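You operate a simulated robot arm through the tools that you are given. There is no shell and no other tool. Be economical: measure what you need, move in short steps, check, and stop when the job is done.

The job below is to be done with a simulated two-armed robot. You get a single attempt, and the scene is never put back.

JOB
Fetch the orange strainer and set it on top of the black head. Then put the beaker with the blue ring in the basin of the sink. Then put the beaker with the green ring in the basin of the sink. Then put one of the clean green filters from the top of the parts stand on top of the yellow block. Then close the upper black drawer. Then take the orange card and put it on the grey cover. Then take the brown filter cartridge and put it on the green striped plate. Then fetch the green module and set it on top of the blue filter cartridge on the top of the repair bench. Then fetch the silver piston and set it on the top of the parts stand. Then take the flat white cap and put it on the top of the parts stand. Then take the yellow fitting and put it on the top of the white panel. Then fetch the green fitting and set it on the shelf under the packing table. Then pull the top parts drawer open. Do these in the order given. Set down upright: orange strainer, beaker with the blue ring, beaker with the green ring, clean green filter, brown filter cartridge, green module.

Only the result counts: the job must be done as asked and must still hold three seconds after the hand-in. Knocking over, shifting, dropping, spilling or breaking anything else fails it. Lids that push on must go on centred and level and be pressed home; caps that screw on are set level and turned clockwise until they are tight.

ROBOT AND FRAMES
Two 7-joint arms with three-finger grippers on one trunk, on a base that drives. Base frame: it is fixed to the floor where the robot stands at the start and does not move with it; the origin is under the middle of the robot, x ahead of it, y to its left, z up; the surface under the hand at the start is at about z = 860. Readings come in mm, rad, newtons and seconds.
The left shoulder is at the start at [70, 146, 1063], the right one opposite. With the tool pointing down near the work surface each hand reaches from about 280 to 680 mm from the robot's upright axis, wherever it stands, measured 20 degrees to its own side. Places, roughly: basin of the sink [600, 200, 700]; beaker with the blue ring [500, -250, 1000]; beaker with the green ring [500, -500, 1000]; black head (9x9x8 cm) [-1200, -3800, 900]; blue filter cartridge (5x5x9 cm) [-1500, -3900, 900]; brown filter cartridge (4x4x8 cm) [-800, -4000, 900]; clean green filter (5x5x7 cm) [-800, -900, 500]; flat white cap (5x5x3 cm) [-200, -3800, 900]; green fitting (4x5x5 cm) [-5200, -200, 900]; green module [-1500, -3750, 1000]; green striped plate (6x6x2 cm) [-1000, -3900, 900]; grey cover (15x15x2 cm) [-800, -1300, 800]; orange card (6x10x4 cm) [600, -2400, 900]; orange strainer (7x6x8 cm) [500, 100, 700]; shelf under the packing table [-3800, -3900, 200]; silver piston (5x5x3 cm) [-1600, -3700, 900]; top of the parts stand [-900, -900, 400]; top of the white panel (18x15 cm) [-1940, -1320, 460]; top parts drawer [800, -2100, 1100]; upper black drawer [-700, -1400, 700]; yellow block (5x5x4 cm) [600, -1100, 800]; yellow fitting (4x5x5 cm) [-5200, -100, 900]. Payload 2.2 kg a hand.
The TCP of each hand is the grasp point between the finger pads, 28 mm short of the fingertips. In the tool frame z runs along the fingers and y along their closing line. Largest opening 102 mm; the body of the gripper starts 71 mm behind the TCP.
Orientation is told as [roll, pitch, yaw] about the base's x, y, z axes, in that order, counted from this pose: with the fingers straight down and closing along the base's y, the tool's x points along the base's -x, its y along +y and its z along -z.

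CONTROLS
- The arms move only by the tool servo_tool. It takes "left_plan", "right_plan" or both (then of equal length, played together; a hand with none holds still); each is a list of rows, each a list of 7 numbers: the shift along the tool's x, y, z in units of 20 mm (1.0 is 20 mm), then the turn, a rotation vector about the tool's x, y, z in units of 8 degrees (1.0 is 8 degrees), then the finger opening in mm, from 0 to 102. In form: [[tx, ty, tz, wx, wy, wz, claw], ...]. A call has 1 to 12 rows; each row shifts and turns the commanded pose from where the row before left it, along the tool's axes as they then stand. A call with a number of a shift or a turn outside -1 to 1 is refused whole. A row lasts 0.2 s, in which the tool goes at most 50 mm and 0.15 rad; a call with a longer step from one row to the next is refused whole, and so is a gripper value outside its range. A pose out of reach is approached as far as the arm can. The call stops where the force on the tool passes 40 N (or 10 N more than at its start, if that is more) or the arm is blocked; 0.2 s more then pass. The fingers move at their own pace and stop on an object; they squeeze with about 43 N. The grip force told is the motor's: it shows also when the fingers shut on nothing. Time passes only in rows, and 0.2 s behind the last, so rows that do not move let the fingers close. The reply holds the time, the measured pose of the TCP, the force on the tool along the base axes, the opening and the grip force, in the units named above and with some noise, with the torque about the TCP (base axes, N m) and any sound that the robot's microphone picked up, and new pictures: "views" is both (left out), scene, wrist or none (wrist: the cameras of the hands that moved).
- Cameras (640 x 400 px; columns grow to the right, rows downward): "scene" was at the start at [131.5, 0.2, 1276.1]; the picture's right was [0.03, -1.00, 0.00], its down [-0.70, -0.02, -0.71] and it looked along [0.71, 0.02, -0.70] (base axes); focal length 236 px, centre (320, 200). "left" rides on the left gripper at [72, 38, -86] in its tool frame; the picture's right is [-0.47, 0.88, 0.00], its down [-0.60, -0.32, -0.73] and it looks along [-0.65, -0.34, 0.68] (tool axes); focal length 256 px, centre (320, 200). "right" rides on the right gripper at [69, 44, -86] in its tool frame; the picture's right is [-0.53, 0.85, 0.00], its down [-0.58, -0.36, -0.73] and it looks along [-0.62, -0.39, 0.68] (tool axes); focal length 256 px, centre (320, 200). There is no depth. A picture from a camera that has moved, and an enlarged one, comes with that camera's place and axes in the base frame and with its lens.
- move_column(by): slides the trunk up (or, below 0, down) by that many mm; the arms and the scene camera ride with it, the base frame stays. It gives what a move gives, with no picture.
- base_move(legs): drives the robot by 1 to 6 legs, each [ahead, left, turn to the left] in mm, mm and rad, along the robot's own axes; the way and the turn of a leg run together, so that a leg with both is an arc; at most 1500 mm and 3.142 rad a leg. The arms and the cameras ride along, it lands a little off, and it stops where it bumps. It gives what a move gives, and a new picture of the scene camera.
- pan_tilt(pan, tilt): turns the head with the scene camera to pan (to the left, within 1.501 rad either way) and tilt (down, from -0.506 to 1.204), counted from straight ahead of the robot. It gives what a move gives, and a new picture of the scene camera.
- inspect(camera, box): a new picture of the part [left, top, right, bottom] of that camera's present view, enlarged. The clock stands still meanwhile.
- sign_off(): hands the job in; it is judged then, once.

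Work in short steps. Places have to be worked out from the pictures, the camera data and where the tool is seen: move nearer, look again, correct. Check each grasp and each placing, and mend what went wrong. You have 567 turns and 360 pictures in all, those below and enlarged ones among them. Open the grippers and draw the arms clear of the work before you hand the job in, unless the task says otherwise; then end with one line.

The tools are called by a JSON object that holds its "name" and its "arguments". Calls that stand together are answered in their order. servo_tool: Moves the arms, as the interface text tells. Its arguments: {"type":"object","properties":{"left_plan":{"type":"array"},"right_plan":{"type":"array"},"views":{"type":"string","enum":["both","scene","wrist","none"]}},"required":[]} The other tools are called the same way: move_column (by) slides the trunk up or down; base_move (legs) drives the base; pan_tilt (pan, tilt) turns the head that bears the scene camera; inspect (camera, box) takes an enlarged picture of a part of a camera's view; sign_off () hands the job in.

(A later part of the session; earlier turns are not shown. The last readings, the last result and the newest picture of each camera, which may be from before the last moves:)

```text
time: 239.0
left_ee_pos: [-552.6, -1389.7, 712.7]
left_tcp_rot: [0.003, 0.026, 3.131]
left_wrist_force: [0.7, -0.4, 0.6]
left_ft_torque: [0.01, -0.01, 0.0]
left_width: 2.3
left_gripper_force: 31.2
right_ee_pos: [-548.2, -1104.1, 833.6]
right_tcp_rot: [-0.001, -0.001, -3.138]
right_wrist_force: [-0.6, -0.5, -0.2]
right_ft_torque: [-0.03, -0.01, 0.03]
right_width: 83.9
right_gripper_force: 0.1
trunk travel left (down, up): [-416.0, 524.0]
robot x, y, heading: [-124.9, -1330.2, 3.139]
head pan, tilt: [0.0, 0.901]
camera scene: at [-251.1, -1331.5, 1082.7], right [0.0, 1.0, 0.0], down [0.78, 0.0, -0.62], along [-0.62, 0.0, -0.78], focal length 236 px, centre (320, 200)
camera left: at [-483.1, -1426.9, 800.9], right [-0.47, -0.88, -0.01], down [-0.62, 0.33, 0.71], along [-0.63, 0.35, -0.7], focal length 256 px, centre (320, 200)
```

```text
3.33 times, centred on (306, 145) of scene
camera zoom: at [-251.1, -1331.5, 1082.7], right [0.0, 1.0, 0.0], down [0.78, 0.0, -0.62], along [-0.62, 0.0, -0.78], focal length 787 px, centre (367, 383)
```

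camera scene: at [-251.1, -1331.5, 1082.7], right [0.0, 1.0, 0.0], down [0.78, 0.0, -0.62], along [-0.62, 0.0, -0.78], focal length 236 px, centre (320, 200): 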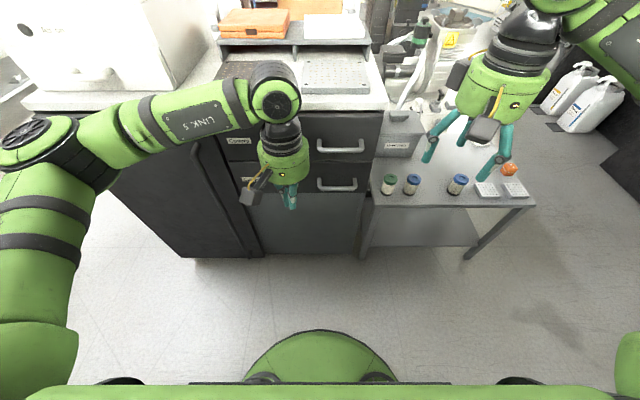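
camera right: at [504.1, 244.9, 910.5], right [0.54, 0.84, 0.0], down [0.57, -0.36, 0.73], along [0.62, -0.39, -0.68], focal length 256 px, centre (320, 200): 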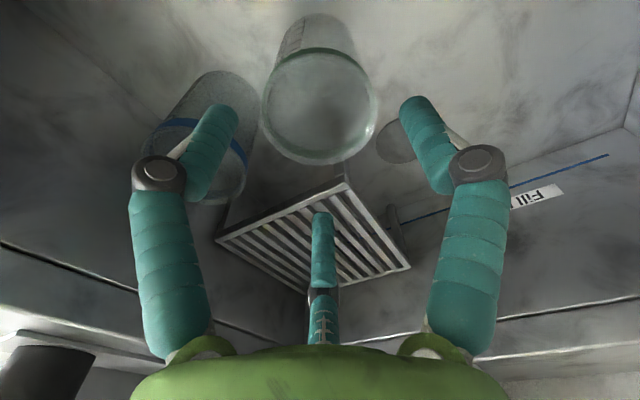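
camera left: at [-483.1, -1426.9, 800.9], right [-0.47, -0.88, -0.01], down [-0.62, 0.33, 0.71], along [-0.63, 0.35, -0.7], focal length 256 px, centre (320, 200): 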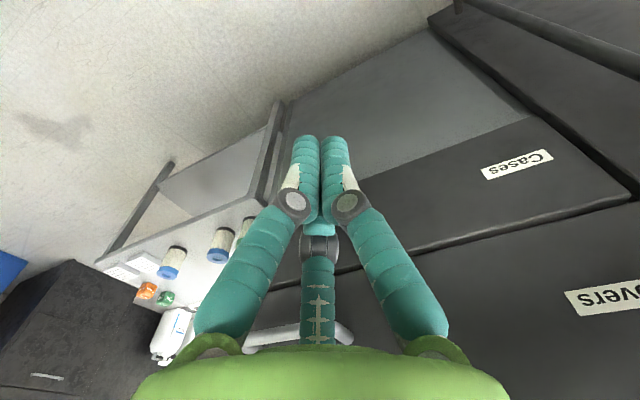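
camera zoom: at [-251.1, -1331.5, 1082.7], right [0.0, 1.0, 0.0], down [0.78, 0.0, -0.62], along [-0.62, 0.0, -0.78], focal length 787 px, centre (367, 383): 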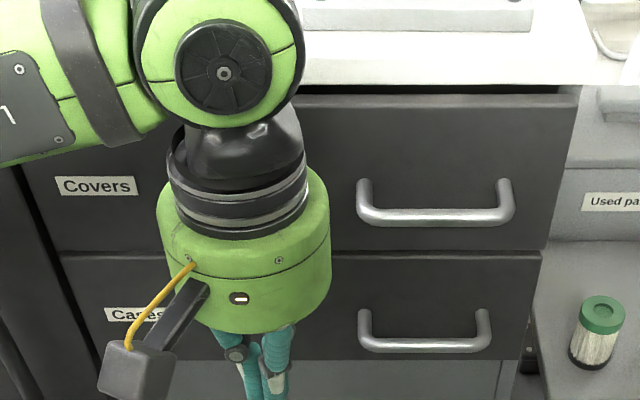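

The drawer is shut. Next the orange card: raise the trunk and hands, then turn around and travel to y≈−2400.

{"name": "move_column", "arguments": {"by": 300}}

{"name": "servo_tool", "arguments": {"left_plan": [[0, 0.5, -1, 0, 0, 0, 60], [0, 1, -1, 0, 0, 0, 60], [0, 1, -1, 0, 0, 0, 60], [0, 1, -1, 0, 0, 0, 60], [0, 1, -1, 0, 0, 0, 60], [0, 1, -0.5, 0, 0, 0, 60]], "views": "none"}}

{"name": "base_move", "arguments": {"legs": [[120, 0, 0], [0, 1050, 0], [0, 0, 1.571], [0, 0, 1.571]]}}

{"name": "pan_tilt", "arguments": {"pan": 0, "tilt": 0.65}}

```text
time: 242.0
left_ee_pos: [-552.7, -1389.7, 1011.9]
left_tcp_rot: [0.004, 0.022, 3.132]
left_wrist_force: [0.9, -0.8, 0.6]
left_ft_torque: [-0.02, 0.03, -0.01]
left_width: 1.8
left_gripper_force: 31.2
right_ee_pos: [-547.9, -1103.8, 1133.9]
right_tcp_rot: [0.002, -0.001, -3.14]
right_wrist_force: [-0.4, -1.0, 0.3]
right_ft_torque: [0.02, 0.03, -0.01]
right_width: 84.2
right_gripper_force: 0.1
trunk travel left (down, up): [-716.0, 224.0]
robot x, y, heading: [-129.1, -1333.5, 3.135]
head pan, tilt: [0.0, 0.901]
```

```text
time: 243.4
left_ee_pos: [-556.4, -1499.0, 1122.3]
left_tcp_rot: [0.003, 0.023, 3.13]
left_wrist_force: [-0.5, -0.2, 0.0]
left_ft_torque: [0.03, 0.01, -0.01]
left_width: 60.1
left_gripper_force: 0.1
right_ee_pos: [-546.6, -1105.1, 1134.8]
right_tcp_rot: [0.001, -0.002, -3.139]
right_wrist_force: [0.6, -0.3, 0.4]
right_ft_torque: [0.0, 0.0, 0.0]
right_width: 84.3
right_gripper_force: 0.0
trunk travel left (down, up): [-716.0, 224.0]
robot x, y, heading: [-123.1, -1330.0, 3.142]
head pan, tilt: [0.0, 0.901]
```

```text
time: 257.3
left_ee_pos: [188.9, -2208.8, 1122.8]
left_tcp_rot: [0.001, 0.022, -0.01]
left_wrist_force: [0.3, -0.2, -0.2]
left_ft_torque: [-0.01, -0.01, 0.0]
left_width: 59.9
left_gripper_force: 0.0
right_ee_pos: [179.1, -2603.5, 1133.1]
right_tcp_rot: [-0.001, -0.002, 0.002]
right_wrist_force: [0.4, -0.1, 0.0]
right_ft_torque: [-0.03, 0.01, -0.05]
right_width: 84.5
right_gripper_force: 0.1
trunk travel left (down, up): [-716.0, 224.0]
robot x, y, heading: [-243.9, -2379.1, -0.006]
head pan, tilt: [0.0, 0.901]
camera scene: at [-116.8, -2381.5, 1382.8], right [0.0, -1.0, 0.0], down [-0.78, 0.0, -0.62], along [0.62, 0.0, -0.78], focal length 236 px, centre (320, 200)
```

scene: 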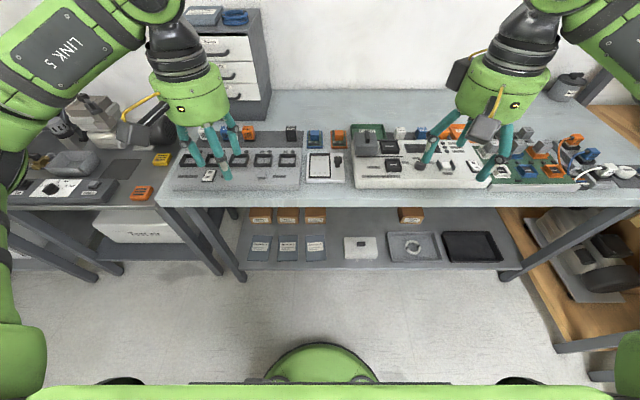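

```text
time: 258.1
left_ee_pos: [188.4, -2209.6, 1122.4]
left_tcp_rot: [0.001, 0.023, -0.008]
left_wrist_force: [-0.6, 0.4, -0.2]
left_ft_torque: [0.02, 0.01, -0.04]
left_width: 60.0
left_gripper_force: 0.1
right_ee_pos: [179.0, -2605.0, 1134.3]
right_tcp_rot: [0.0, -0.001, 0.001]
right_wrist_force: [0.4, 0.1, -0.5]
right_ft_torque: [0.01, -0.05, 0.0]
right_width: 83.9
right_gripper_force: 0.0
trunk travel left (down, up): [-716.0, 224.0]
robot x, y, heading: [-240.7, -2380.9, -0.0]
head pan, tilt: [0.0, 0.649]
camera scene: at [-105.5, -2381.2, 1403.2], right [0.0, -1.0, 0.0], down [-0.61, 0.0, -0.8], along [0.8, 0.0, -0.61], focal length 236 px, centre (320, 200)
```

scene: 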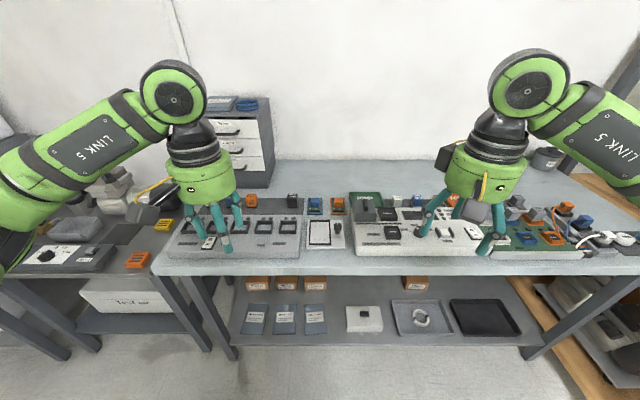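

Several small orange items lie here. I'll enlarge the table around y≈−2400.

{"name": "inspect", "arguments": {"camera": "scene", "box": [260, 170, 420, 270]}}

{"name": "inspect", "arguments": {"camera": "scene", "box": [400, 170, 640, 270]}}

{"name": "inspect", "arguments": {"camera": "scene", "box": [130, 90, 290, 270]}}

```text
4.00 times, centred on (340, 220) of scene
camera zoom: at [-105.5, -2381.2, 1403.2], right [0.0, -1.0, 0.0], down [-0.61, 0.0, -0.8], along [0.8, 0.0, -0.61], focal length 945 px, centre (240, 120)
```

zoom: 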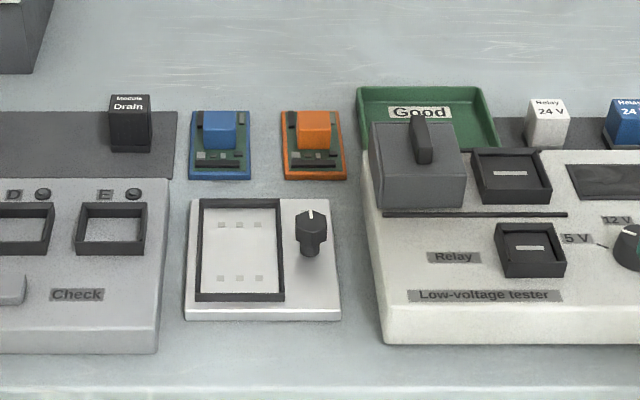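

```text
2.67 times, centred on (520, 220) of scene
camera zoom: at [-105.5, -2381.2, 1403.2], right [0.0, -1.0, 0.0], down [-0.61, 0.0, -0.8], along [0.8, 0.0, -0.61], focal length 630 px, centre (-213, 147)
```

zoom: 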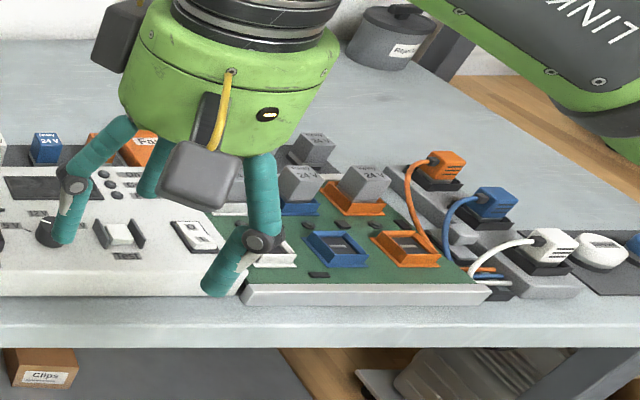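

```text
2.22 times, centred on (210, 180) of scene
camera zoom: at [-105.5, -2381.2, 1403.2], right [0.0, -1.0, 0.0], down [-0.61, 0.0, -0.8], along [0.8, 0.0, -0.61], focal length 525 px, centre (564, 244)
```

zoom: 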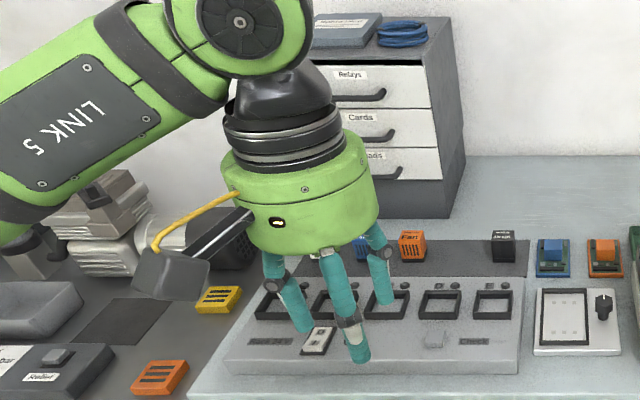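

The orange card (board with an orange block) is at about [560, −2445], its block top near z≈900. I'll drive 230 mm closer and 85 mm left, then view with the right hand.

{"name": "base_move", "arguments": {"legs": [[230, 85, 0]]}}

{"name": "inspect", "arguments": {"camera": "scene", "box": [300, 180, 460, 280]}}

{"name": "servo_tool", "arguments": {"right_plan": [[-1, 0.7, 0, 0, 0, 0, 80], [-1, 0.7, 0, 0, 0, 0, 80], [-1, 0.7, 0, 0, 0, 0, 80], [-1, 0.7, 0, 0, 0, 0, 80], [-1, 0.7, 0, 0, 0, 0, 80], [-1, 0, 1, 0, 0, 0, 80], [-0.5, 0, 1, 0, 0, 0, 80]], "views": "wrist"}}

```text
time: 259.9
left_ee_pos: [414.4, -2122.0, 1122.9]
left_tcp_rot: [0.003, 0.021, -0.003]
left_wrist_force: [-0.3, 0.6, -0.5]
left_ft_torque: [0.02, -0.04, -0.01]
left_width: 60.0
left_gripper_force: 0.1
right_ee_pos: [408.1, -2516.7, 1135.0]
right_tcp_rot: [0.0, -0.004, 0.009]
right_wrist_force: [1.1, -0.1, -0.1]
right_ft_torque: [0.01, 0.01, -0.02]
right_width: 84.0
right_gripper_force: 0.0
trunk travel left (down, up): [-716.0, 224.0]
robot x, y, heading: [-12.4, -2293.2, 0.002]
head pan, tilt: [0.0, 0.649]
camera scene: at [120.9, -2295.5, 1403.5], right [0.0, -1.0, 0.0], down [-0.6, 0.0, -0.8], along [0.8, 0.0, -0.6], focal length 236 px, centre (320, 200)
```

scene: 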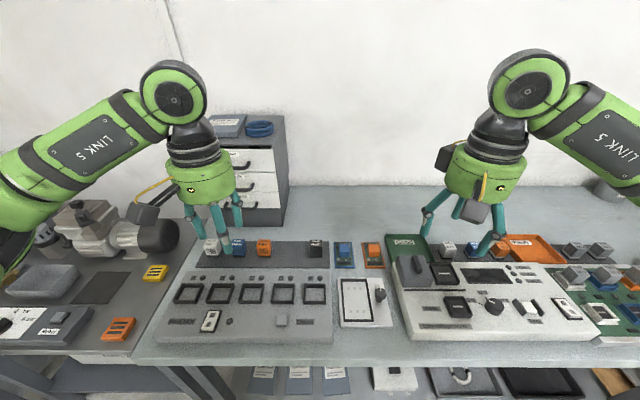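

```text
4.00 times, centred on (380, 230) of scene
camera zoom: at [120.9, -2295.5, 1403.5], right [0.0, -1.0, 0.0], down [-0.6, 0.0, -0.8], along [0.8, 0.0, -0.6], focal length 945 px, centre (80, 80)
```

zoom: 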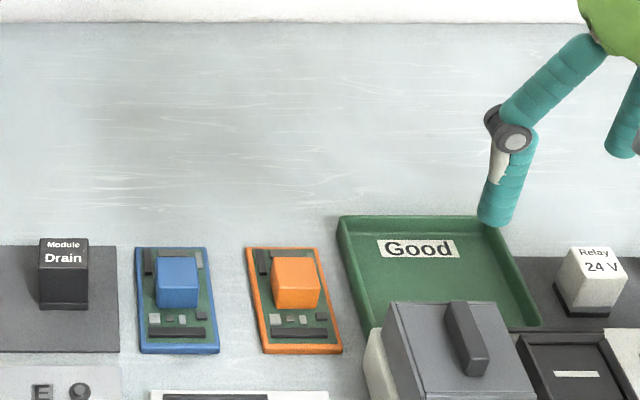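

```text
time: 261.5
left_ee_pos: [415.8, -2121.6, 1122.9]
left_tcp_rot: [0.002, 0.023, -0.004]
left_wrist_force: [0.3, 0.2, 0.6]
left_ft_torque: [-0.01, 0.0, -0.03]
left_width: 60.0
left_gripper_force: 0.0
right_ee_pos: [539.3, -2445.5, 1094.4]
right_tcp_rot: [0.0, -0.001, 0.009]
right_wrist_force: [0.6, -0.1, 1.0]
right_ft_torque: [0.0, 0.04, 0.01]
right_width: 79.8
right_gripper_force: 0.0
trunk travel left (down, up): [-716.0, 224.0]
robot x, y, heading: [-15.1, -2296.0, 0.006]
head pan, tilt: [0.0, 0.649]
camera right: at [469.6, -2403.0, 1179.9], right [0.53, 0.85, 0.0], down [0.58, -0.36, 0.73], along [0.62, -0.39, -0.68], focal length 256 px, centre (320, 200)
```

right: 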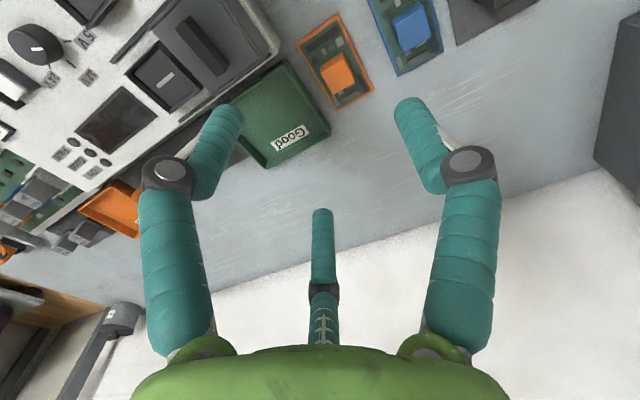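

The block is at [567, −2444, top ≈902]. Move over and lower to z≈950 to verify.

{"name": "servo_tool", "arguments": {"right_plan": [[-0.7, 0, 1, 0, 0, 0, 70], [-0.7, 0.05, 1, 0, 0, 0, 70], [0, 0, 1, 0, 0, 0, 70], [0, 0, 1, 0, 0, 0, 70], [0, 0, 1, 0, 0, 0, 70], [0, 0, 1, 0, 0, 0, 70], [0, 0, 1, 0, 0, 0, 70]], "views": "wrist"}}

```text
time: 263.1
left_ee_pos: [416.6, -2120.2, 1123.1]
left_tcp_rot: [0.002, 0.021, -0.003]
left_wrist_force: [-0.5, 0.5, -0.3]
left_ft_torque: [-0.03, 0.0, 0.03]
left_width: 59.9
left_gripper_force: 0.0
right_ee_pos: [566.4, -2442.5, 952.2]
right_tcp_rot: [0.0, -0.002, 0.009]
right_wrist_force: [-0.5, -0.5, -0.7]
right_ft_torque: [0.03, 0.03, 0.0]
right_width: 70.1
right_gripper_force: 0.0
trunk travel left (down, up): [-716.0, 224.0]
robot x, y, heading: [-14.3, -2294.8, -0.002]
head pan, tilt: [0.0, 0.649]
camera right: at [496.2, -2400.4, 1039.0], right [0.53, 0.85, 0.0], down [0.58, -0.36, 0.73], along [0.62, -0.39, -0.68], focal length 256 px, centre (320, 200)
```

right: 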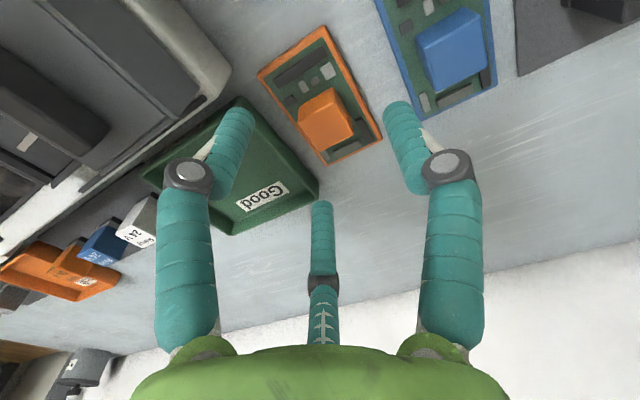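

Nudge +4 mm in y, −3 in x, narrow to 52 mm (the tray rim is close), then lower to z≈902 and close.

{"name": "servo_tool", "arguments": {"right_plan": [[0.15, 0.22, 0.5, 0, 0, 0, 52], [0, 0, 0.8, 0, 0, 0, 52], [0, 0, 0.7, 0, 0, 0, 52], [0, 0, 0.4, 0, 0, 0, 52]], "views": "wrist"}}

```text
time: 264.1
left_ee_pos: [415.0, -2121.4, 1122.6]
left_tcp_rot: [0.002, 0.02, -0.002]
left_wrist_force: [0.6, 0.1, -0.4]
left_ft_torque: [0.03, -0.02, -0.01]
left_width: 60.1
left_gripper_force: 0.1
right_ee_pos: [563.3, -2437.5, 909.5]
right_tcp_rot: [0.002, -0.007, 0.007]
right_wrist_force: [-1.0, -0.2, 6.4]
right_ft_torque: [-0.12, -0.25, -0.06]
right_width: 53.0
right_gripper_force: 0.8
trunk travel left (down, up): [-716.0, 224.0]
robot x, y, heading: [-16.5, -2293.8, 0.006]
head pan, tilt: [0.0, 0.649]
camera right: at [492.6, -2395.0, 994.2], right [0.53, 0.85, 0.0], down [0.57, -0.36, 0.73], along [0.63, -0.39, -0.68], focal length 256 px, centre (320, 200)
```

right: 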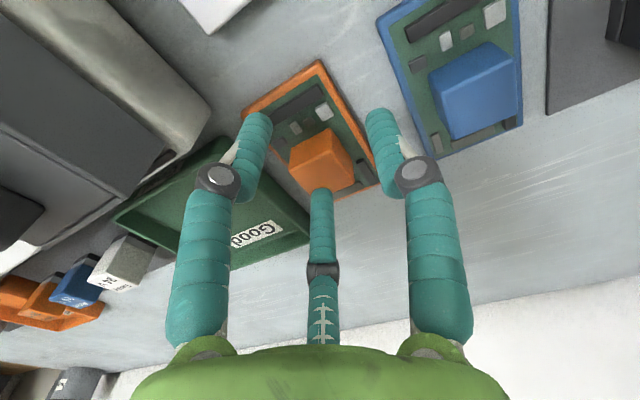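

The fingertips touch the board (6 N). Raise 2 mm and close on the block.

{"name": "servo_tool", "arguments": {"right_plan": [[0, 0, -0.2, 0, 0, 0, 52], [0, 0, 0, 0, 0, 0, 20], [0, 0, 0, 0, 0, 0, 20], [0, 0, 0, 0, 0, 0, 20]], "views": "wrist"}}

```text
time: 265.1
left_ee_pos: [416.3, -2121.1, 1122.1]
left_tcp_rot: [0.001, 0.022, -0.003]
left_wrist_force: [-0.5, -0.2, -1.3]
left_ft_torque: [0.0, -0.03, -0.02]
left_width: 60.3
left_gripper_force: 0.1
right_ee_pos: [563.7, -2438.6, 911.6]
right_tcp_rot: [0.0, -0.001, 0.007]
right_wrist_force: [0.1, 0.1, -0.1]
right_ft_torque: [0.03, 0.01, -0.01]
right_width: 20.1
right_gripper_force: 0.1
trunk travel left (down, up): [-716.0, 224.0]
robot x, y, heading: [-16.4, -2295.8, 0.009]
head pan, tilt: [0.0, 0.649]
camera right: at [493.4, -2395.9, 996.2], right [0.53, 0.85, 0.0], down [0.58, -0.36, 0.73], along [0.62, -0.39, -0.68], focal length 256 px, centre (320, 200)
```

right: 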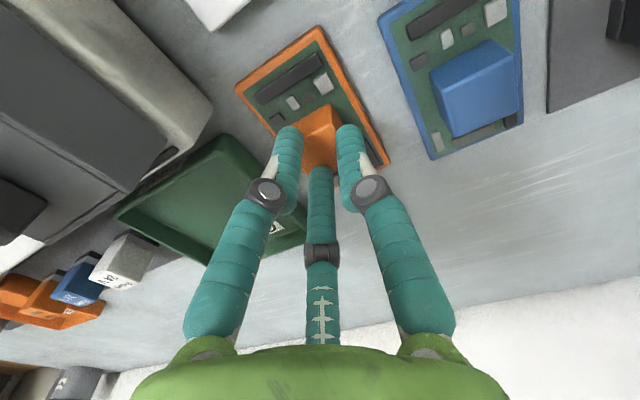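

The fingers closed to 20 mm without gripping, so the block lies lower and/or further than I judged, and something touched about 39 mm ahead of the TCP. I'll look closely from the scene camera.

{"name": "servo_tool", "arguments": {"right_plan": [[0, 0, 0, 0, 0, 0, 60], [0, 0, -1, 0, 0, 0, 60], [0, 0, -1, 0, 0, 0, 60], [0, 0, 0, 0, 0, 0, 60]], "views": "wrist"}}

{"name": "inspect", "arguments": {"camera": "scene", "box": [320, 160, 480, 280]}}

```text
time: 266.1
left_ee_pos: [416.4, -2120.8, 1122.1]
left_tcp_rot: [0.001, 0.024, -0.003]
left_wrist_force: [0.5, -0.2, 0.7]
left_ft_torque: [0.05, -0.01, -0.02]
left_width: 59.8
left_gripper_force: 0.1
right_ee_pos: [563.5, -2440.4, 950.2]
right_tcp_rot: [0.0, -0.002, 0.008]
right_wrist_force: [-0.8, 0.4, 0.6]
right_ft_torque: [-0.03, 0.0, -0.02]
right_width: 60.0
right_gripper_force: 0.0
trunk travel left (down, up): [-716.0, 224.0]
robot x, y, heading: [-14.8, -2294.9, 0.007]
head pan, tilt: [0.0, 0.649]
camera right: at [493.4, -2397.0, 1035.6], right [0.53, 0.85, 0.0], down [0.58, -0.36, 0.73], along [0.62, -0.39, -0.68], focal length 256 px, centre (320, 200)
```

right: 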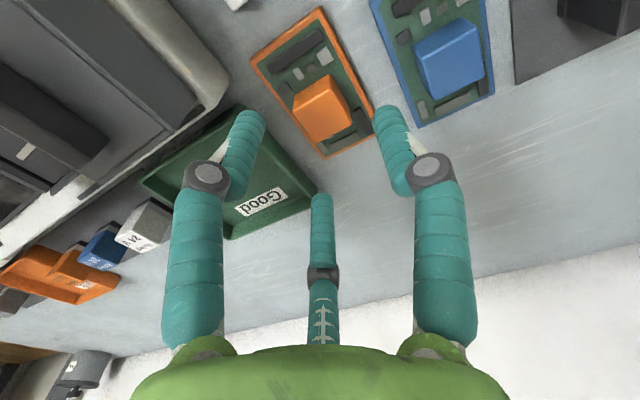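

```text
3.33 times, centred on (400, 220) of scene
camera zoom: at [122.6, -2295.0, 1403.3], right [0.0, -1.0, 0.0], down [-0.6, 0.0, -0.8], along [0.8, 0.0, -0.6], focal length 787 px, centre (53, 133)
```

zoom: 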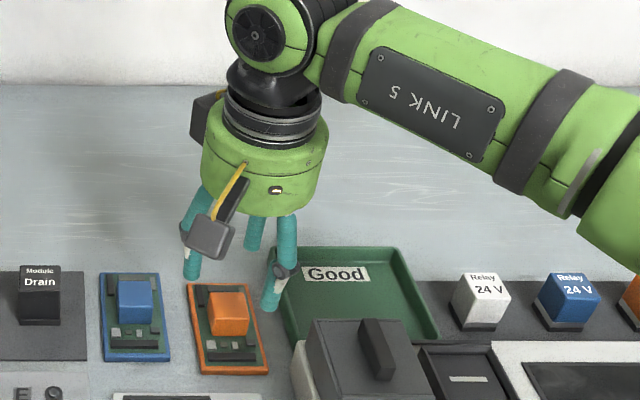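

Looking closely, the hand is in effect a three-jaw gripper: fingers at tool +y, and at ±x on the −y side. So the far finger had landed on the block's corner (top z≈881). The block is at about [570, −2444]. I'll recentre, open to 76 and lower so the tips straddle it.

{"name": "servo_tool", "arguments": {"right_plan": [[-0.33, -0.2, 0, 0, 0, 0, 76], [0, 0, 1, 0, 0, 0, 76], [0, 0, 1, 0, 0, 0, 76], [0, 0, 0.5, 0, 0, 0, 76]], "views": "wrist"}}

{"name": "inspect", "arguments": {"camera": "scene", "box": [320, 200, 448, 280]}}

```text
time: 267.1
left_ee_pos: [414.8, -2121.9, 1122.5]
left_tcp_rot: [-0.001, 0.024, -0.004]
left_wrist_force: [1.4, 0.2, -1.1]
left_ft_torque: [-0.01, -0.01, 0.0]
left_width: 60.0
left_gripper_force: 0.1
right_ee_pos: [570.5, -2443.0, 901.2]
right_tcp_rot: [0.0, -0.003, 0.008]
right_wrist_force: [-0.1, 0.5, -1.1]
right_ft_torque: [0.02, -0.02, 0.01]
right_width: 75.8
right_gripper_force: 0.0
trunk travel left (down, up): [-716.0, 224.0]
robot x, y, heading: [-12.2, -2290.3, 0.005]
head pan, tilt: [0.0, 0.649]
camera right: at [501.3, -2400.1, 985.9], right [0.53, 0.85, 0.0], down [0.58, -0.36, 0.73], along [0.62, -0.39, -0.68], focal length 256 px, centre (320, 200)
```

right: 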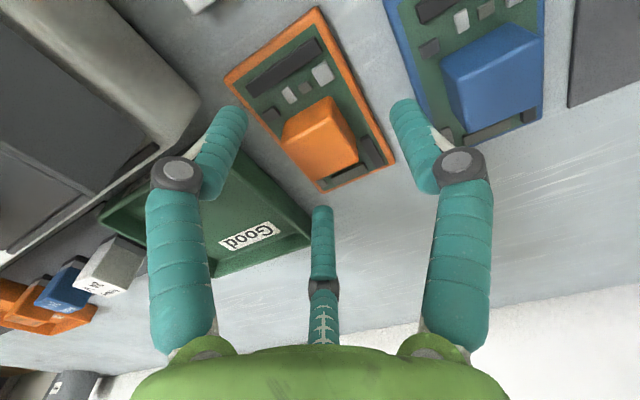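

```text
5.00 times, centred on (384, 240) of scene
camera zoom: at [122.4, -2294.9, 1403.3], right [0.0, -1.0, 0.0], down [-0.6, 0.0, -0.8], along [0.8, 0.0, -0.6], focal length 1181 px, centre (0, 0)
```

zoom: 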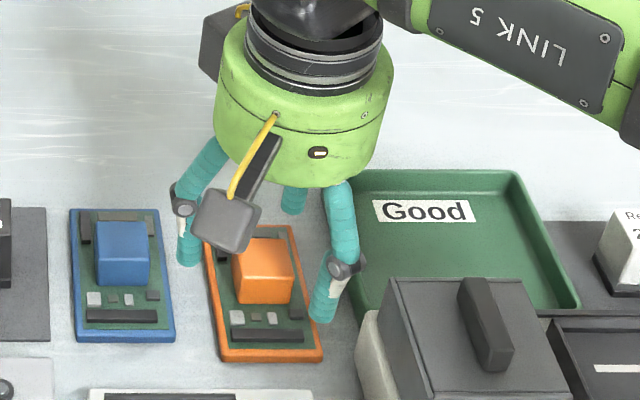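

{"name": "inspect", "arguments": {"camera": "right", "box": [220, 40, 420, 200]}}

```text
2.50 times, centred on (320, 120) of right
camera zoom: at [501.3, -2400.1, 985.9], right [0.53, 0.85, 0.0], down [0.58, -0.36, 0.73], along [0.62, -0.39, -0.68], focal length 640 px, centre (320, 400)
```

zoom: 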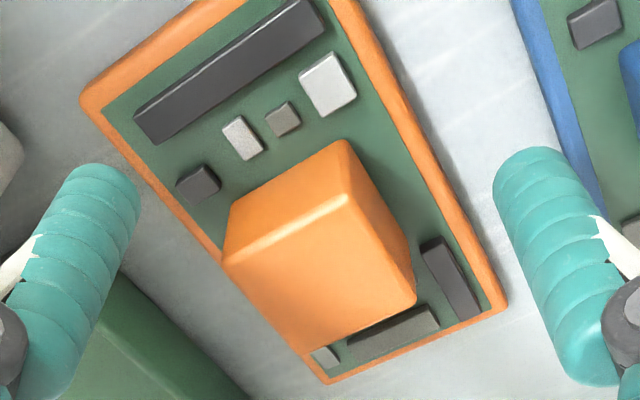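

Enlarged, the block's top face is centred on the tool axis (about [569, −2442, 878]), with the board at z≈849. Lower 14 mm more and close.

{"name": "servo_tool", "arguments": {"right_plan": [[0, 0, 0.5, 0, 0, 0, 76], [0, 0, 0.2, 0, 0, 0, 76], [0, 0, 0, 0, 0, 0, 15], [0, 0, 0, 0, 0, 0, 15], [0, 0, 0, 0, 0, 0, 15]], "views": "wrist"}}

```text
time: 268.3
left_ee_pos: [415.4, -2121.4, 1121.4]
left_tcp_rot: [0.001, 0.021, -0.004]
left_wrist_force: [-0.9, 0.2, -0.1]
left_ft_torque: [-0.05, -0.01, 0.01]
left_width: 60.1
left_gripper_force: 0.0
right_ee_pos: [570.2, -2442.6, 887.0]
right_tcp_rot: [0.001, -0.004, 0.008]
right_wrist_force: [0.6, 1.0, 3.8]
right_ft_torque: [0.19, 0.05, 0.04]
right_width: 34.0
right_gripper_force: 42.7
trunk travel left (down, up): [-716.0, 224.0]
robot x, y, heading: [-12.4, -2289.9, 0.009]
head pan, tilt: [0.0, 0.649]
camera right: at [500.3, -2400.1, 972.4], right [0.53, 0.85, 0.0], down [0.58, -0.36, 0.73], along [0.62, -0.39, -0.68], focal length 256 px, centre (320, 200)
```

right: 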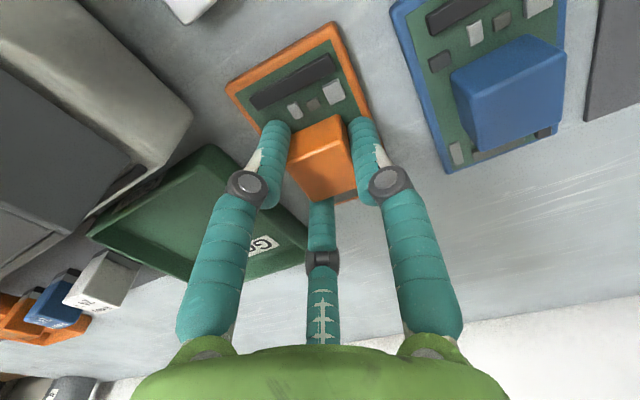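

Gripped at 34 mm. Lift.

{"name": "servo_tool", "arguments": {"right_plan": [[0, 0, -0.3, 0, 0, 0, 15], [0, 0, -0.7, 0, 0, 0, 15], [0, 0, -1, 0, 0, 0, 15], [0, 0, -1, 0, 0, 0, 15], [0, 0, -1, 0, 0, 0, 15], [0, 0, -1, 0, 0, 0, 15], [0, 0, -1, 0, 0, 0, 15], [0, 0, -1, 0, 0, 0, 15], [0, 0, -1, 0, 0, 0, 15], [0, 0, -1, 0, 0, 0, 15], [0, 0, -1, 0, 0, 0, 15], [0, 0, -1, 0, 0, 0, 15]], "views": "both"}}

```text
time: 270.9
left_ee_pos: [415.2, -2121.2, 1122.1]
left_tcp_rot: [0.001, 0.021, -0.005]
left_wrist_force: [-0.6, 0.8, 0.9]
left_ft_torque: [0.0, -0.01, -0.03]
left_width: 59.9
left_gripper_force: 0.0
right_ee_pos: [569.5, -2443.0, 1107.0]
right_tcp_rot: [0.002, -0.002, 0.009]
right_wrist_force: [-0.3, -0.1, -1.0]
right_ft_torque: [-0.03, -0.03, -0.01]
right_width: 33.5
right_gripper_force: 43.0
trunk travel left (down, up): [-716.0, 224.0]
robot x, y, heading: [-15.0, -2293.7, 0.001]
head pan, tilt: [0.0, 0.649]
camera scene: at [122.0, -2294.6, 1403.3], right [0.0, -1.0, 0.0], down [-0.6, 0.0, -0.8], along [0.8, 0.0, -0.6], focal length 236 px, centre (320, 200)
camera right: at [499.8, -2400.1, 1191.7], right [0.53, 0.85, 0.0], down [0.58, -0.36, 0.73], along [0.62, -0.39, -0.68], focal length 256 px, centre (320, 200)
```

scene: 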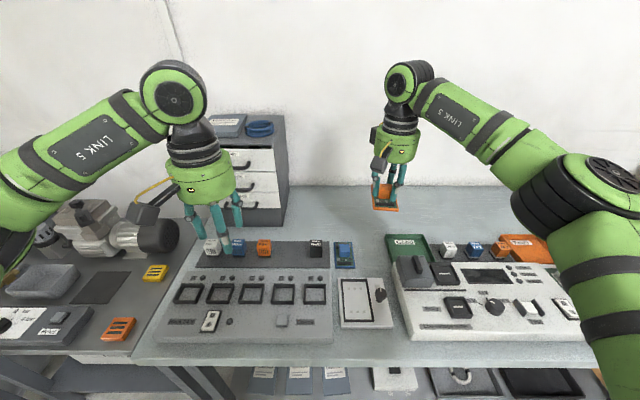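
right: 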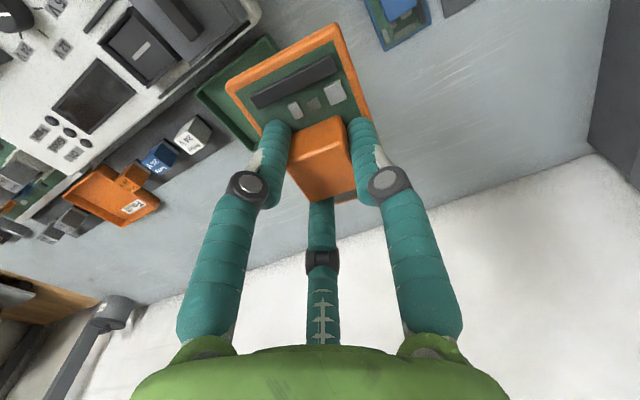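

Card held. Retract, back away, strafe to y≈−1450 and turn to face the cabinet.

{"name": "servo_tool", "arguments": {"right_plan": [[1, -0.5, 0, 0, 0, 0, 15], [1, -0.5, 0, 0, 0, 0, 15], [1, -0.5, 0, 0, 0, 0, 15], [1, -0.5, 0, 0, 0, 0, 15], [1, 0, 0, 0, 0, 0, 15], [1, 0, 0, 0, 0, 0, 15], [1, 0, 0, 0, 0, 0, 15], [0.5, 0, 0, 0, 0, 0, 15]], "views": "none"}}

{"name": "base_move", "arguments": {"legs": [[-250, 0, 0], [0, 850, 0], [0, 0, -1.571], [0, 0, -1.571]]}}

{"name": "pan_tilt", "arguments": {"pan": 0, "tilt": 0.85}}

```text
time: 272.7
left_ee_pos: [415.3, -2120.9, 1121.5]
left_tcp_rot: [0.002, 0.024, -0.004]
left_wrist_force: [0.1, -0.8, -0.1]
left_ft_torque: [0.02, -0.03, -0.01]
left_width: 60.0
left_gripper_force: 0.1
right_ee_pos: [419.4, -2484.2, 1106.8]
right_tcp_rot: [0.001, -0.001, 0.008]
right_wrist_force: [0.1, 0.0, -0.9]
right_ft_torque: [-0.03, 0.02, -0.02]
right_width: 36.4
right_gripper_force: 42.6
trunk travel left (down, up): [-716.0, 224.0]
robot x, y, heading: [-14.0, -2296.4, 0.003]
head pan, tilt: [0.0, 0.649]
```

```text
time: 286.3
left_ee_pos: [-703.6, -1605.5, 1122.3]
left_tcp_rot: [0.003, 0.023, 3.122]
left_wrist_force: [-0.2, 0.2, -0.5]
left_ft_torque: [0.02, 0.01, 0.01]
left_width: 60.2
left_gripper_force: 0.0
right_ee_pos: [-703.0, -1241.2, 1105.6]
right_tcp_rot: [0.0, -0.003, 3.135]
right_wrist_force: [-0.3, 0.8, -0.7]
right_ft_torque: [0.0, 0.0, -0.01]
right_width: 35.6
right_gripper_force: 43.0
trunk travel left (down, up): [-716.0, 224.0]
robot x, y, heading: [-267.1, -1438.3, 3.127]
head pan, tilt: [0.0, 0.649]
camera scene: at [-407.8, -1440.9, 1403.3], right [0.01, 1.0, 0.0], down [0.6, -0.01, -0.8], along [-0.8, 0.01, -0.6], focal length 236 px, centre (320, 200)
```

scene: 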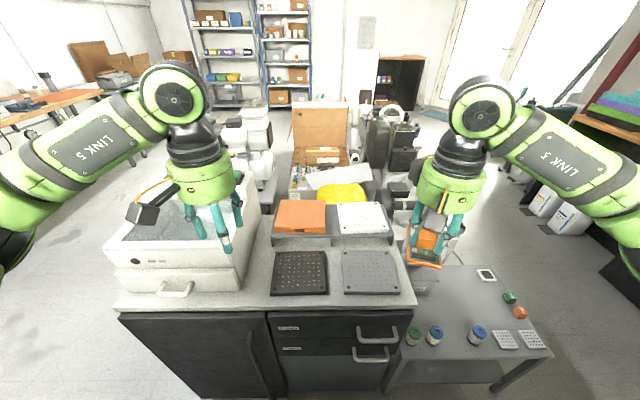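

```text
time: 287.0
left_ee_pos: [-704.5, -1605.0, 1121.1]
left_tcp_rot: [0.001, 0.023, 3.122]
left_wrist_force: [-0.3, -0.5, -0.1]
left_ft_torque: [0.02, 0.01, -0.01]
left_width: 59.8
left_gripper_force: 0.0
right_ee_pos: [-702.4, -1241.7, 1105.5]
right_tcp_rot: [0.0, -0.001, 3.136]
right_wrist_force: [0.1, -0.5, -1.3]
right_ft_torque: [-0.02, 0.01, 0.04]
right_width: 35.8
right_gripper_force: 43.1
trunk travel left (down, up): [-716.0, 224.0]
robot x, y, heading: [-275.3, -1443.5, 3.133]
head pan, tilt: [0.0, 0.85]
camera scene: at [-399.2, -1440.7, 1386.7], right [0.01, 1.0, 0.0], down [0.75, -0.01, -0.66], along [-0.66, 0.01, -0.75], focal length 236 px, centre (320, 200)
```

scene: 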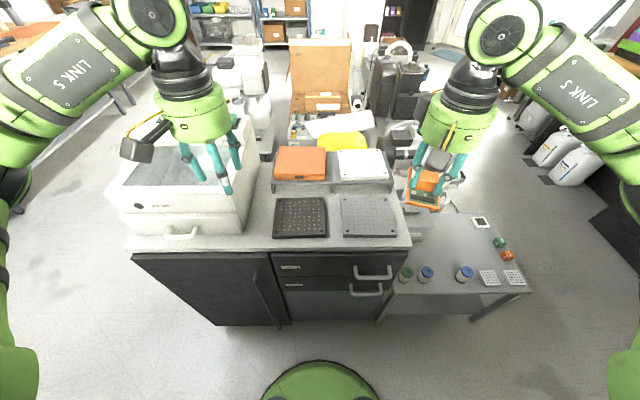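

Both drawers look flush. The grey cover (front right) is centred near [-838, −1290]. I'll move the card over it and lower partway.

{"name": "servo_tool", "arguments": {"right_plan": [[-1, 0.5, 0, 0, 0, 0, 15], [-1, 0.5, 0, 0, 0, 0, 15], [-1, 0.5, 0, 0, 0, 0, 15], [-1, 0.5, 0, 0, 0, 0, 15], [-1, 0.45, 0, 0, 0, 0, 15], [-1, 0, 0, 0, 0, 0, 15], [-0.4, 0, 1, 0, 0, 0, 15], [0, 0, 1, 0, 0, 0, 15], [0, 0, 1, 0, 0, 0, 15], [0, 0, 1, 0, 0, 0, 15], [0, 0, 1, 0, 0, 0, 15], [0, 0, 1, 0, 0, 0, 15]], "views": "both"}}

{"name": "inspect", "arguments": {"camera": "scene", "box": [270, 120, 430, 260]}}

```text
time: 289.6
left_ee_pos: [-704.0, -1604.8, 1121.8]
left_tcp_rot: [0.001, 0.022, 3.121]
left_wrist_force: [0.5, -0.4, -0.6]
left_ft_torque: [-0.01, 0.01, -0.04]
left_width: 60.0
left_gripper_force: 0.0
right_ee_pos: [-832.3, -1289.5, 986.0]
right_tcp_rot: [0.0, -0.002, 3.134]
right_wrist_force: [0.3, -0.2, -2.2]
right_ft_torque: [0.0, -0.02, -0.02]
right_width: 35.8
right_gripper_force: 42.9
trunk travel left (down, up): [-716.0, 224.0]
robot x, y, heading: [-272.3, -1441.7, 3.133]
head pan, tilt: [0.0, 0.85]
camera scene: at [-399.5, -1440.6, 1386.7], right [0.01, 1.0, 0.0], down [0.75, -0.01, -0.66], along [-0.66, 0.01, -0.75], focal length 236 px, centre (320, 200)
camera right: at [-763.3, -1333.2, 1071.9], right [-0.54, -0.84, 0.0], down [-0.57, 0.37, 0.73], along [-0.62, 0.39, -0.68], focal length 256 px, centre (320, 200)
```

scene: 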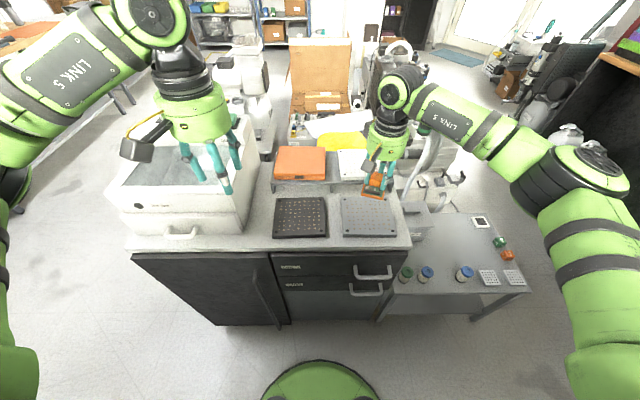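
right: 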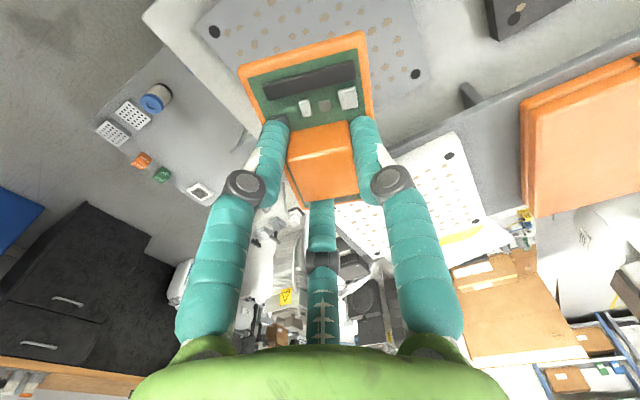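

```text
2.86 times, centred on (350, 190) of scene
camera zoom: at [-399.5, -1440.6, 1386.7], right [0.01, 1.0, 0.0], down [0.75, -0.01, -0.66], along [-0.66, 0.01, -0.75], focal length 675 px, centre (234, 229)
```

zoom: 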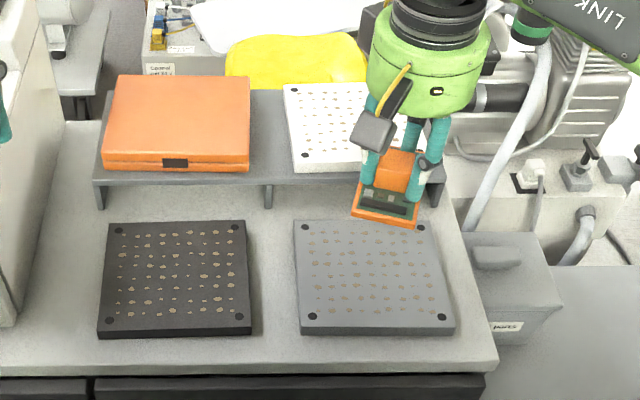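

Cover centre computed at about [-834, −1291]: right below. Lower to z≈885, then creep to contact.

{"name": "servo_tool", "arguments": {"right_plan": [[0, 0, 1, 0, 0, 0, 15], [0, 0, 1, 0, 0, 0, 15], [0, 0, 1, 0, 0, 0, 15], [0, 0, 1, 0, 0, 0, 15], [0, 0, 1, 0, 0, 0, 15]], "views": "none"}}

{"name": "servo_tool", "arguments": {"right_plan": [[0, 0, 0.2, 0, 0, 0, 15], [0, 0, 0.2, 0, 0, 0, 15], [0, 0, 0.2, 0, 0, 0, 15]], "views": "both"}}

```text
time: 290.8
left_ee_pos: [-705.0, -1605.4, 1122.1]
left_tcp_rot: [0.002, 0.023, 3.123]
left_wrist_force: [-1.0, 0.1, -0.8]
left_ft_torque: [-0.04, -0.01, 0.02]
left_width: 60.0
left_gripper_force: 0.0
right_ee_pos: [-831.4, -1289.2, 886.2]
right_tcp_rot: [0.0, -0.001, 3.135]
right_wrist_force: [-0.2, -0.1, -0.2]
right_ft_torque: [0.02, 0.0, -0.01]
right_width: 35.4
right_gripper_force: 42.9
trunk travel left (down, up): [-716.0, 224.0]
robot x, y, heading: [-273.9, -1444.8, 3.126]
head pan, tilt: [0.0, 0.85]
```

```text
time: 291.6
left_ee_pos: [-703.7, -1605.4, 1123.0]
left_tcp_rot: [0.001, 0.023, 3.123]
left_wrist_force: [0.0, 0.1, 0.2]
left_ft_torque: [0.01, 0.01, 0.0]
left_width: 60.0
left_gripper_force: 0.0
right_ee_pos: [-831.3, -1288.9, 874.0]
right_tcp_rot: [0.001, -0.001, 3.136]
right_wrist_force: [-0.4, 1.1, -0.7]
right_ft_torque: [0.0, -0.02, -0.02]
right_width: 35.5
right_gripper_force: 42.6
trunk travel left (down, up): [-716.0, 224.0]
robot x, y, heading: [-270.0, -1438.0, 3.135]
head pan, tilt: [0.0, 0.85]
camera scene: at [-399.1, -1440.8, 1386.7], right [0.01, 1.0, 0.0], down [0.75, -0.01, -0.66], along [-0.66, 0.01, -0.75], focal length 236 px, centre (320, 200)
camera right: at [-763.8, -1333.9, 960.7], right [-0.54, -0.84, 0.0], down [-0.57, 0.37, 0.73], along [-0.62, 0.39, -0.68], focal length 256 px, centre (320, 200)
```

scene: 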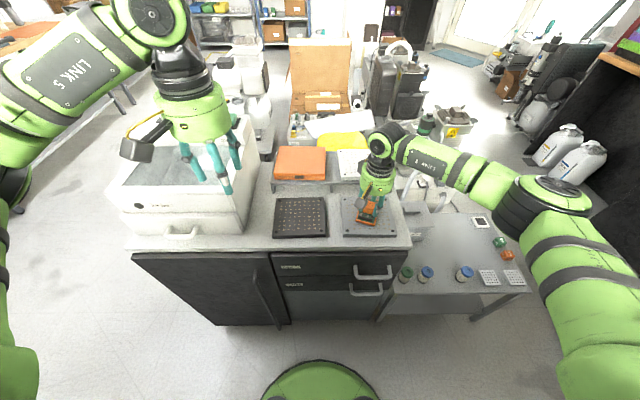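
right: 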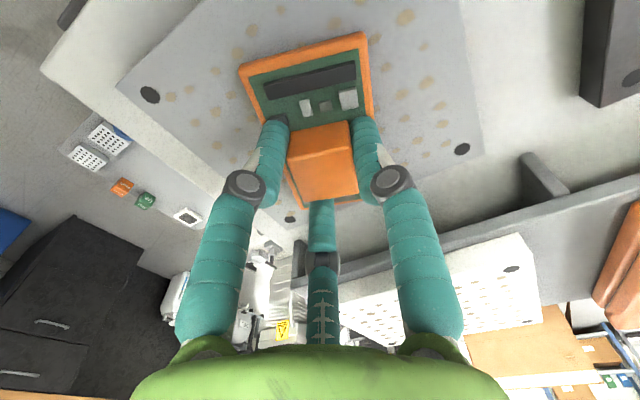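

Well centred on the cover. Creep down to contact.

{"name": "servo_tool", "arguments": {"right_plan": [[0, 0, 0.15, 0, 0, 0, 15], [0, 0, 0.15, 0, 0, 0, 15], [0, 0, 0.15, 0, 0, 0, 15]], "views": "none"}}

{"name": "servo_tool", "arguments": {"right_plan": [[0, 0, 0.1, 0, 0, 0, 15], [0, 0, 0.1, 0, 0, 0, 15], [0, 0, 0.1, 0, 0, 0, 15]], "views": "none"}}

```text
time: 292.4
left_ee_pos: [-700.1, -1604.4, 1123.8]
left_tcp_rot: [0.002, 0.018, 3.123]
left_wrist_force: [-0.3, -0.6, 0.0]
left_ft_torque: [0.01, -0.01, 0.0]
left_width: 59.8
left_gripper_force: 0.0
right_ee_pos: [-831.8, -1289.4, 872.2]
right_tcp_rot: [0.004, -0.015, 3.132]
right_wrist_force: [-1.3, 5.5, 35.6]
right_ft_torque: [-0.22, -1.19, 0.31]
right_width: 35.3
right_gripper_force: 43.2
trunk travel left (down, up): [-716.0, 224.0]
robot x, y, heading: [-273.6, -1437.2, 3.132]
head pan, tilt: [0.0, 0.85]
```

```text
time: 293.0
left_ee_pos: [-701.9, -1604.7, 1123.0]
left_tcp_rot: [0.001, 0.02, 3.123]
left_wrist_force: [-0.5, -0.2, -0.2]
left_ft_torque: [0.0, -0.05, -0.06]
left_width: 60.1
left_gripper_force: 0.0
right_ee_pos: [-835.7, -1290.2, 871.1]
right_tcp_rot: [0.006, -0.018, 3.131]
right_wrist_force: [6.8, 2.9, 20.9]
right_ft_torque: [0.27, -0.49, -0.02]
right_width: 35.5
right_gripper_force: 43.2
trunk travel left (down, up): [-716.0, 224.0]
robot x, y, heading: [-270.6, -1444.0, 3.132]
head pan, tilt: [0.0, 0.85]
stopped in row 2 (right hand): the force on the tool passed its limit at 48 N (the readings are from after the stop); the commanded pose is now the measured one
```

Contact at z≈873. Ease up 2 mm and release.

{"name": "servo_tool", "arguments": {"right_plan": [[0, 0, -0.1, 0, 0, 0, 15], [0, 0, 0, 0, 0, 0, 38], [0, 0, 0, 0, 0, 0, 55], [0, 0, 0, 0, 0, 0, 70], [0, 0, 0, 0, 0, 0, 70]], "views": "none"}}

{"name": "servo_tool", "arguments": {"right_plan": [[0, 0, -0.5, 0, 0, 0, 74], [0, 0, -1, 0, 0, 0, 74], [0, 0, -1, 0, 0, 0, 74], [0, 0, -1, 0, 0, 0, 74], [0, 0, -1, 0, 0, 0, 74], [0, 0, -1, 0, 0, 0, 74]], "views": "both"}}

{"name": "inspect", "arguments": {"camera": "scene", "box": [270, 150, 430, 270]}}

```text
time: 294.2
left_ee_pos: [-704.0, -1604.6, 1123.1]
left_tcp_rot: [0.002, 0.022, 3.122]
left_wrist_force: [0.9, -0.2, -0.4]
left_ft_torque: [0.01, -0.01, 0.04]
left_width: 60.1
left_gripper_force: 0.0
right_ee_pos: [-835.2, -1291.1, 867.9]
right_tcp_rot: [0.002, -0.011, 3.132]
right_wrist_force: [-0.9, -0.6, 0.7]
right_ft_torque: [-0.01, 0.01, 0.01]
right_width: 70.2
right_gripper_force: 0.1
trunk travel left (down, up): [-716.0, 224.0]
robot x, y, heading: [-268.4, -1442.5, 3.124]
head pan, tilt: [0.0, 0.85]
```

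```text
time: 295.6
left_ee_pos: [-702.9, -1604.9, 1123.0]
left_tcp_rot: [0.001, 0.021, 3.123]
left_wrist_force: [-0.5, -0.5, 0.7]
left_ft_torque: [-0.01, -0.01, 0.03]
left_width: 59.9
left_gripper_force: 0.0
right_ee_pos: [-832.3, -1291.3, 980.7]
right_tcp_rot: [0.003, -0.014, 3.13]
right_wrist_force: [-0.4, -0.3, -0.2]
right_ft_torque: [0.02, 0.0, -0.01]
right_width: 74.1
right_gripper_force: 0.0
trunk travel left (down, up): [-716.0, 224.0]
robot x, y, heading: [-272.7, -1435.0, 3.13]
head pan, tilt: [0.0, 0.85]
camera scene: at [-398.7, -1440.9, 1386.7], right [0.01, 1.0, 0.0], down [0.75, -0.01, -0.66], along [-0.66, 0.01, -0.75], focal length 236 px, centre (320, 200)
camera right: at [-764.3, -1335.4, 1065.6], right [-0.54, -0.84, 0.01], down [-0.56, 0.37, 0.74], along [-0.62, 0.39, -0.67], focal length 256 px, centre (320, 200)
```

scene: 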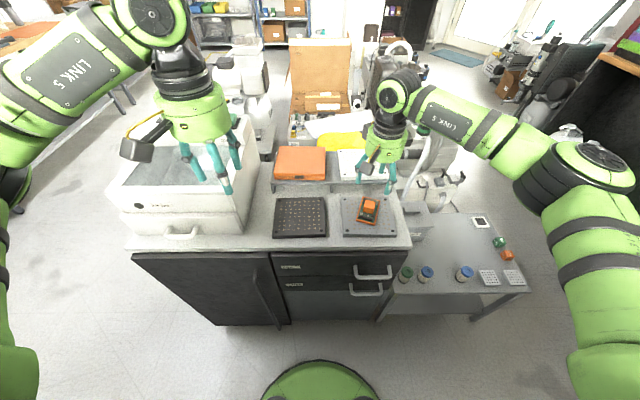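
right: 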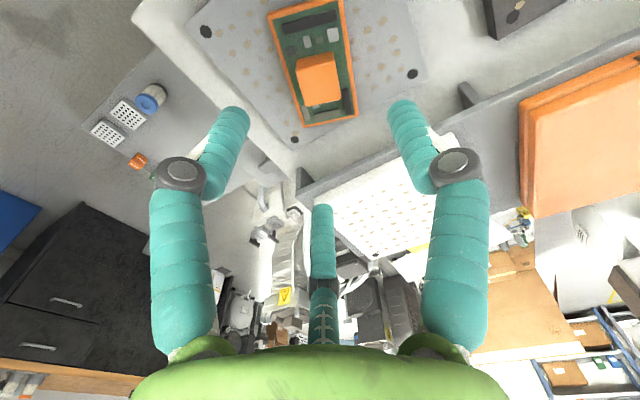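

```text
3.33 times, centred on (350, 210) of scene
camera zoom: at [-398.7, -1440.9, 1386.7], right [0.01, 1.0, 0.0], down [0.75, -0.01, -0.66], along [-0.66, 0.01, -0.75], focal length 787 px, centre (220, 167)
```

zoom: 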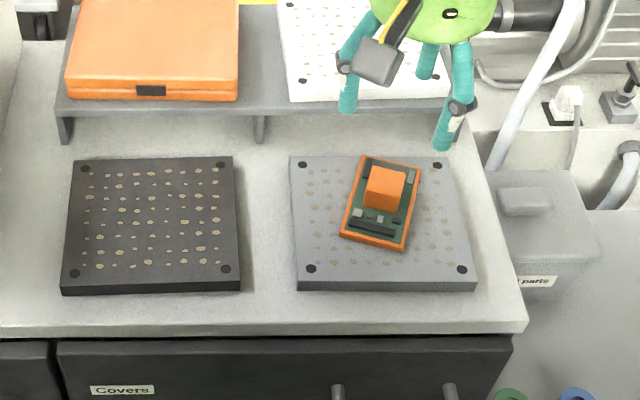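

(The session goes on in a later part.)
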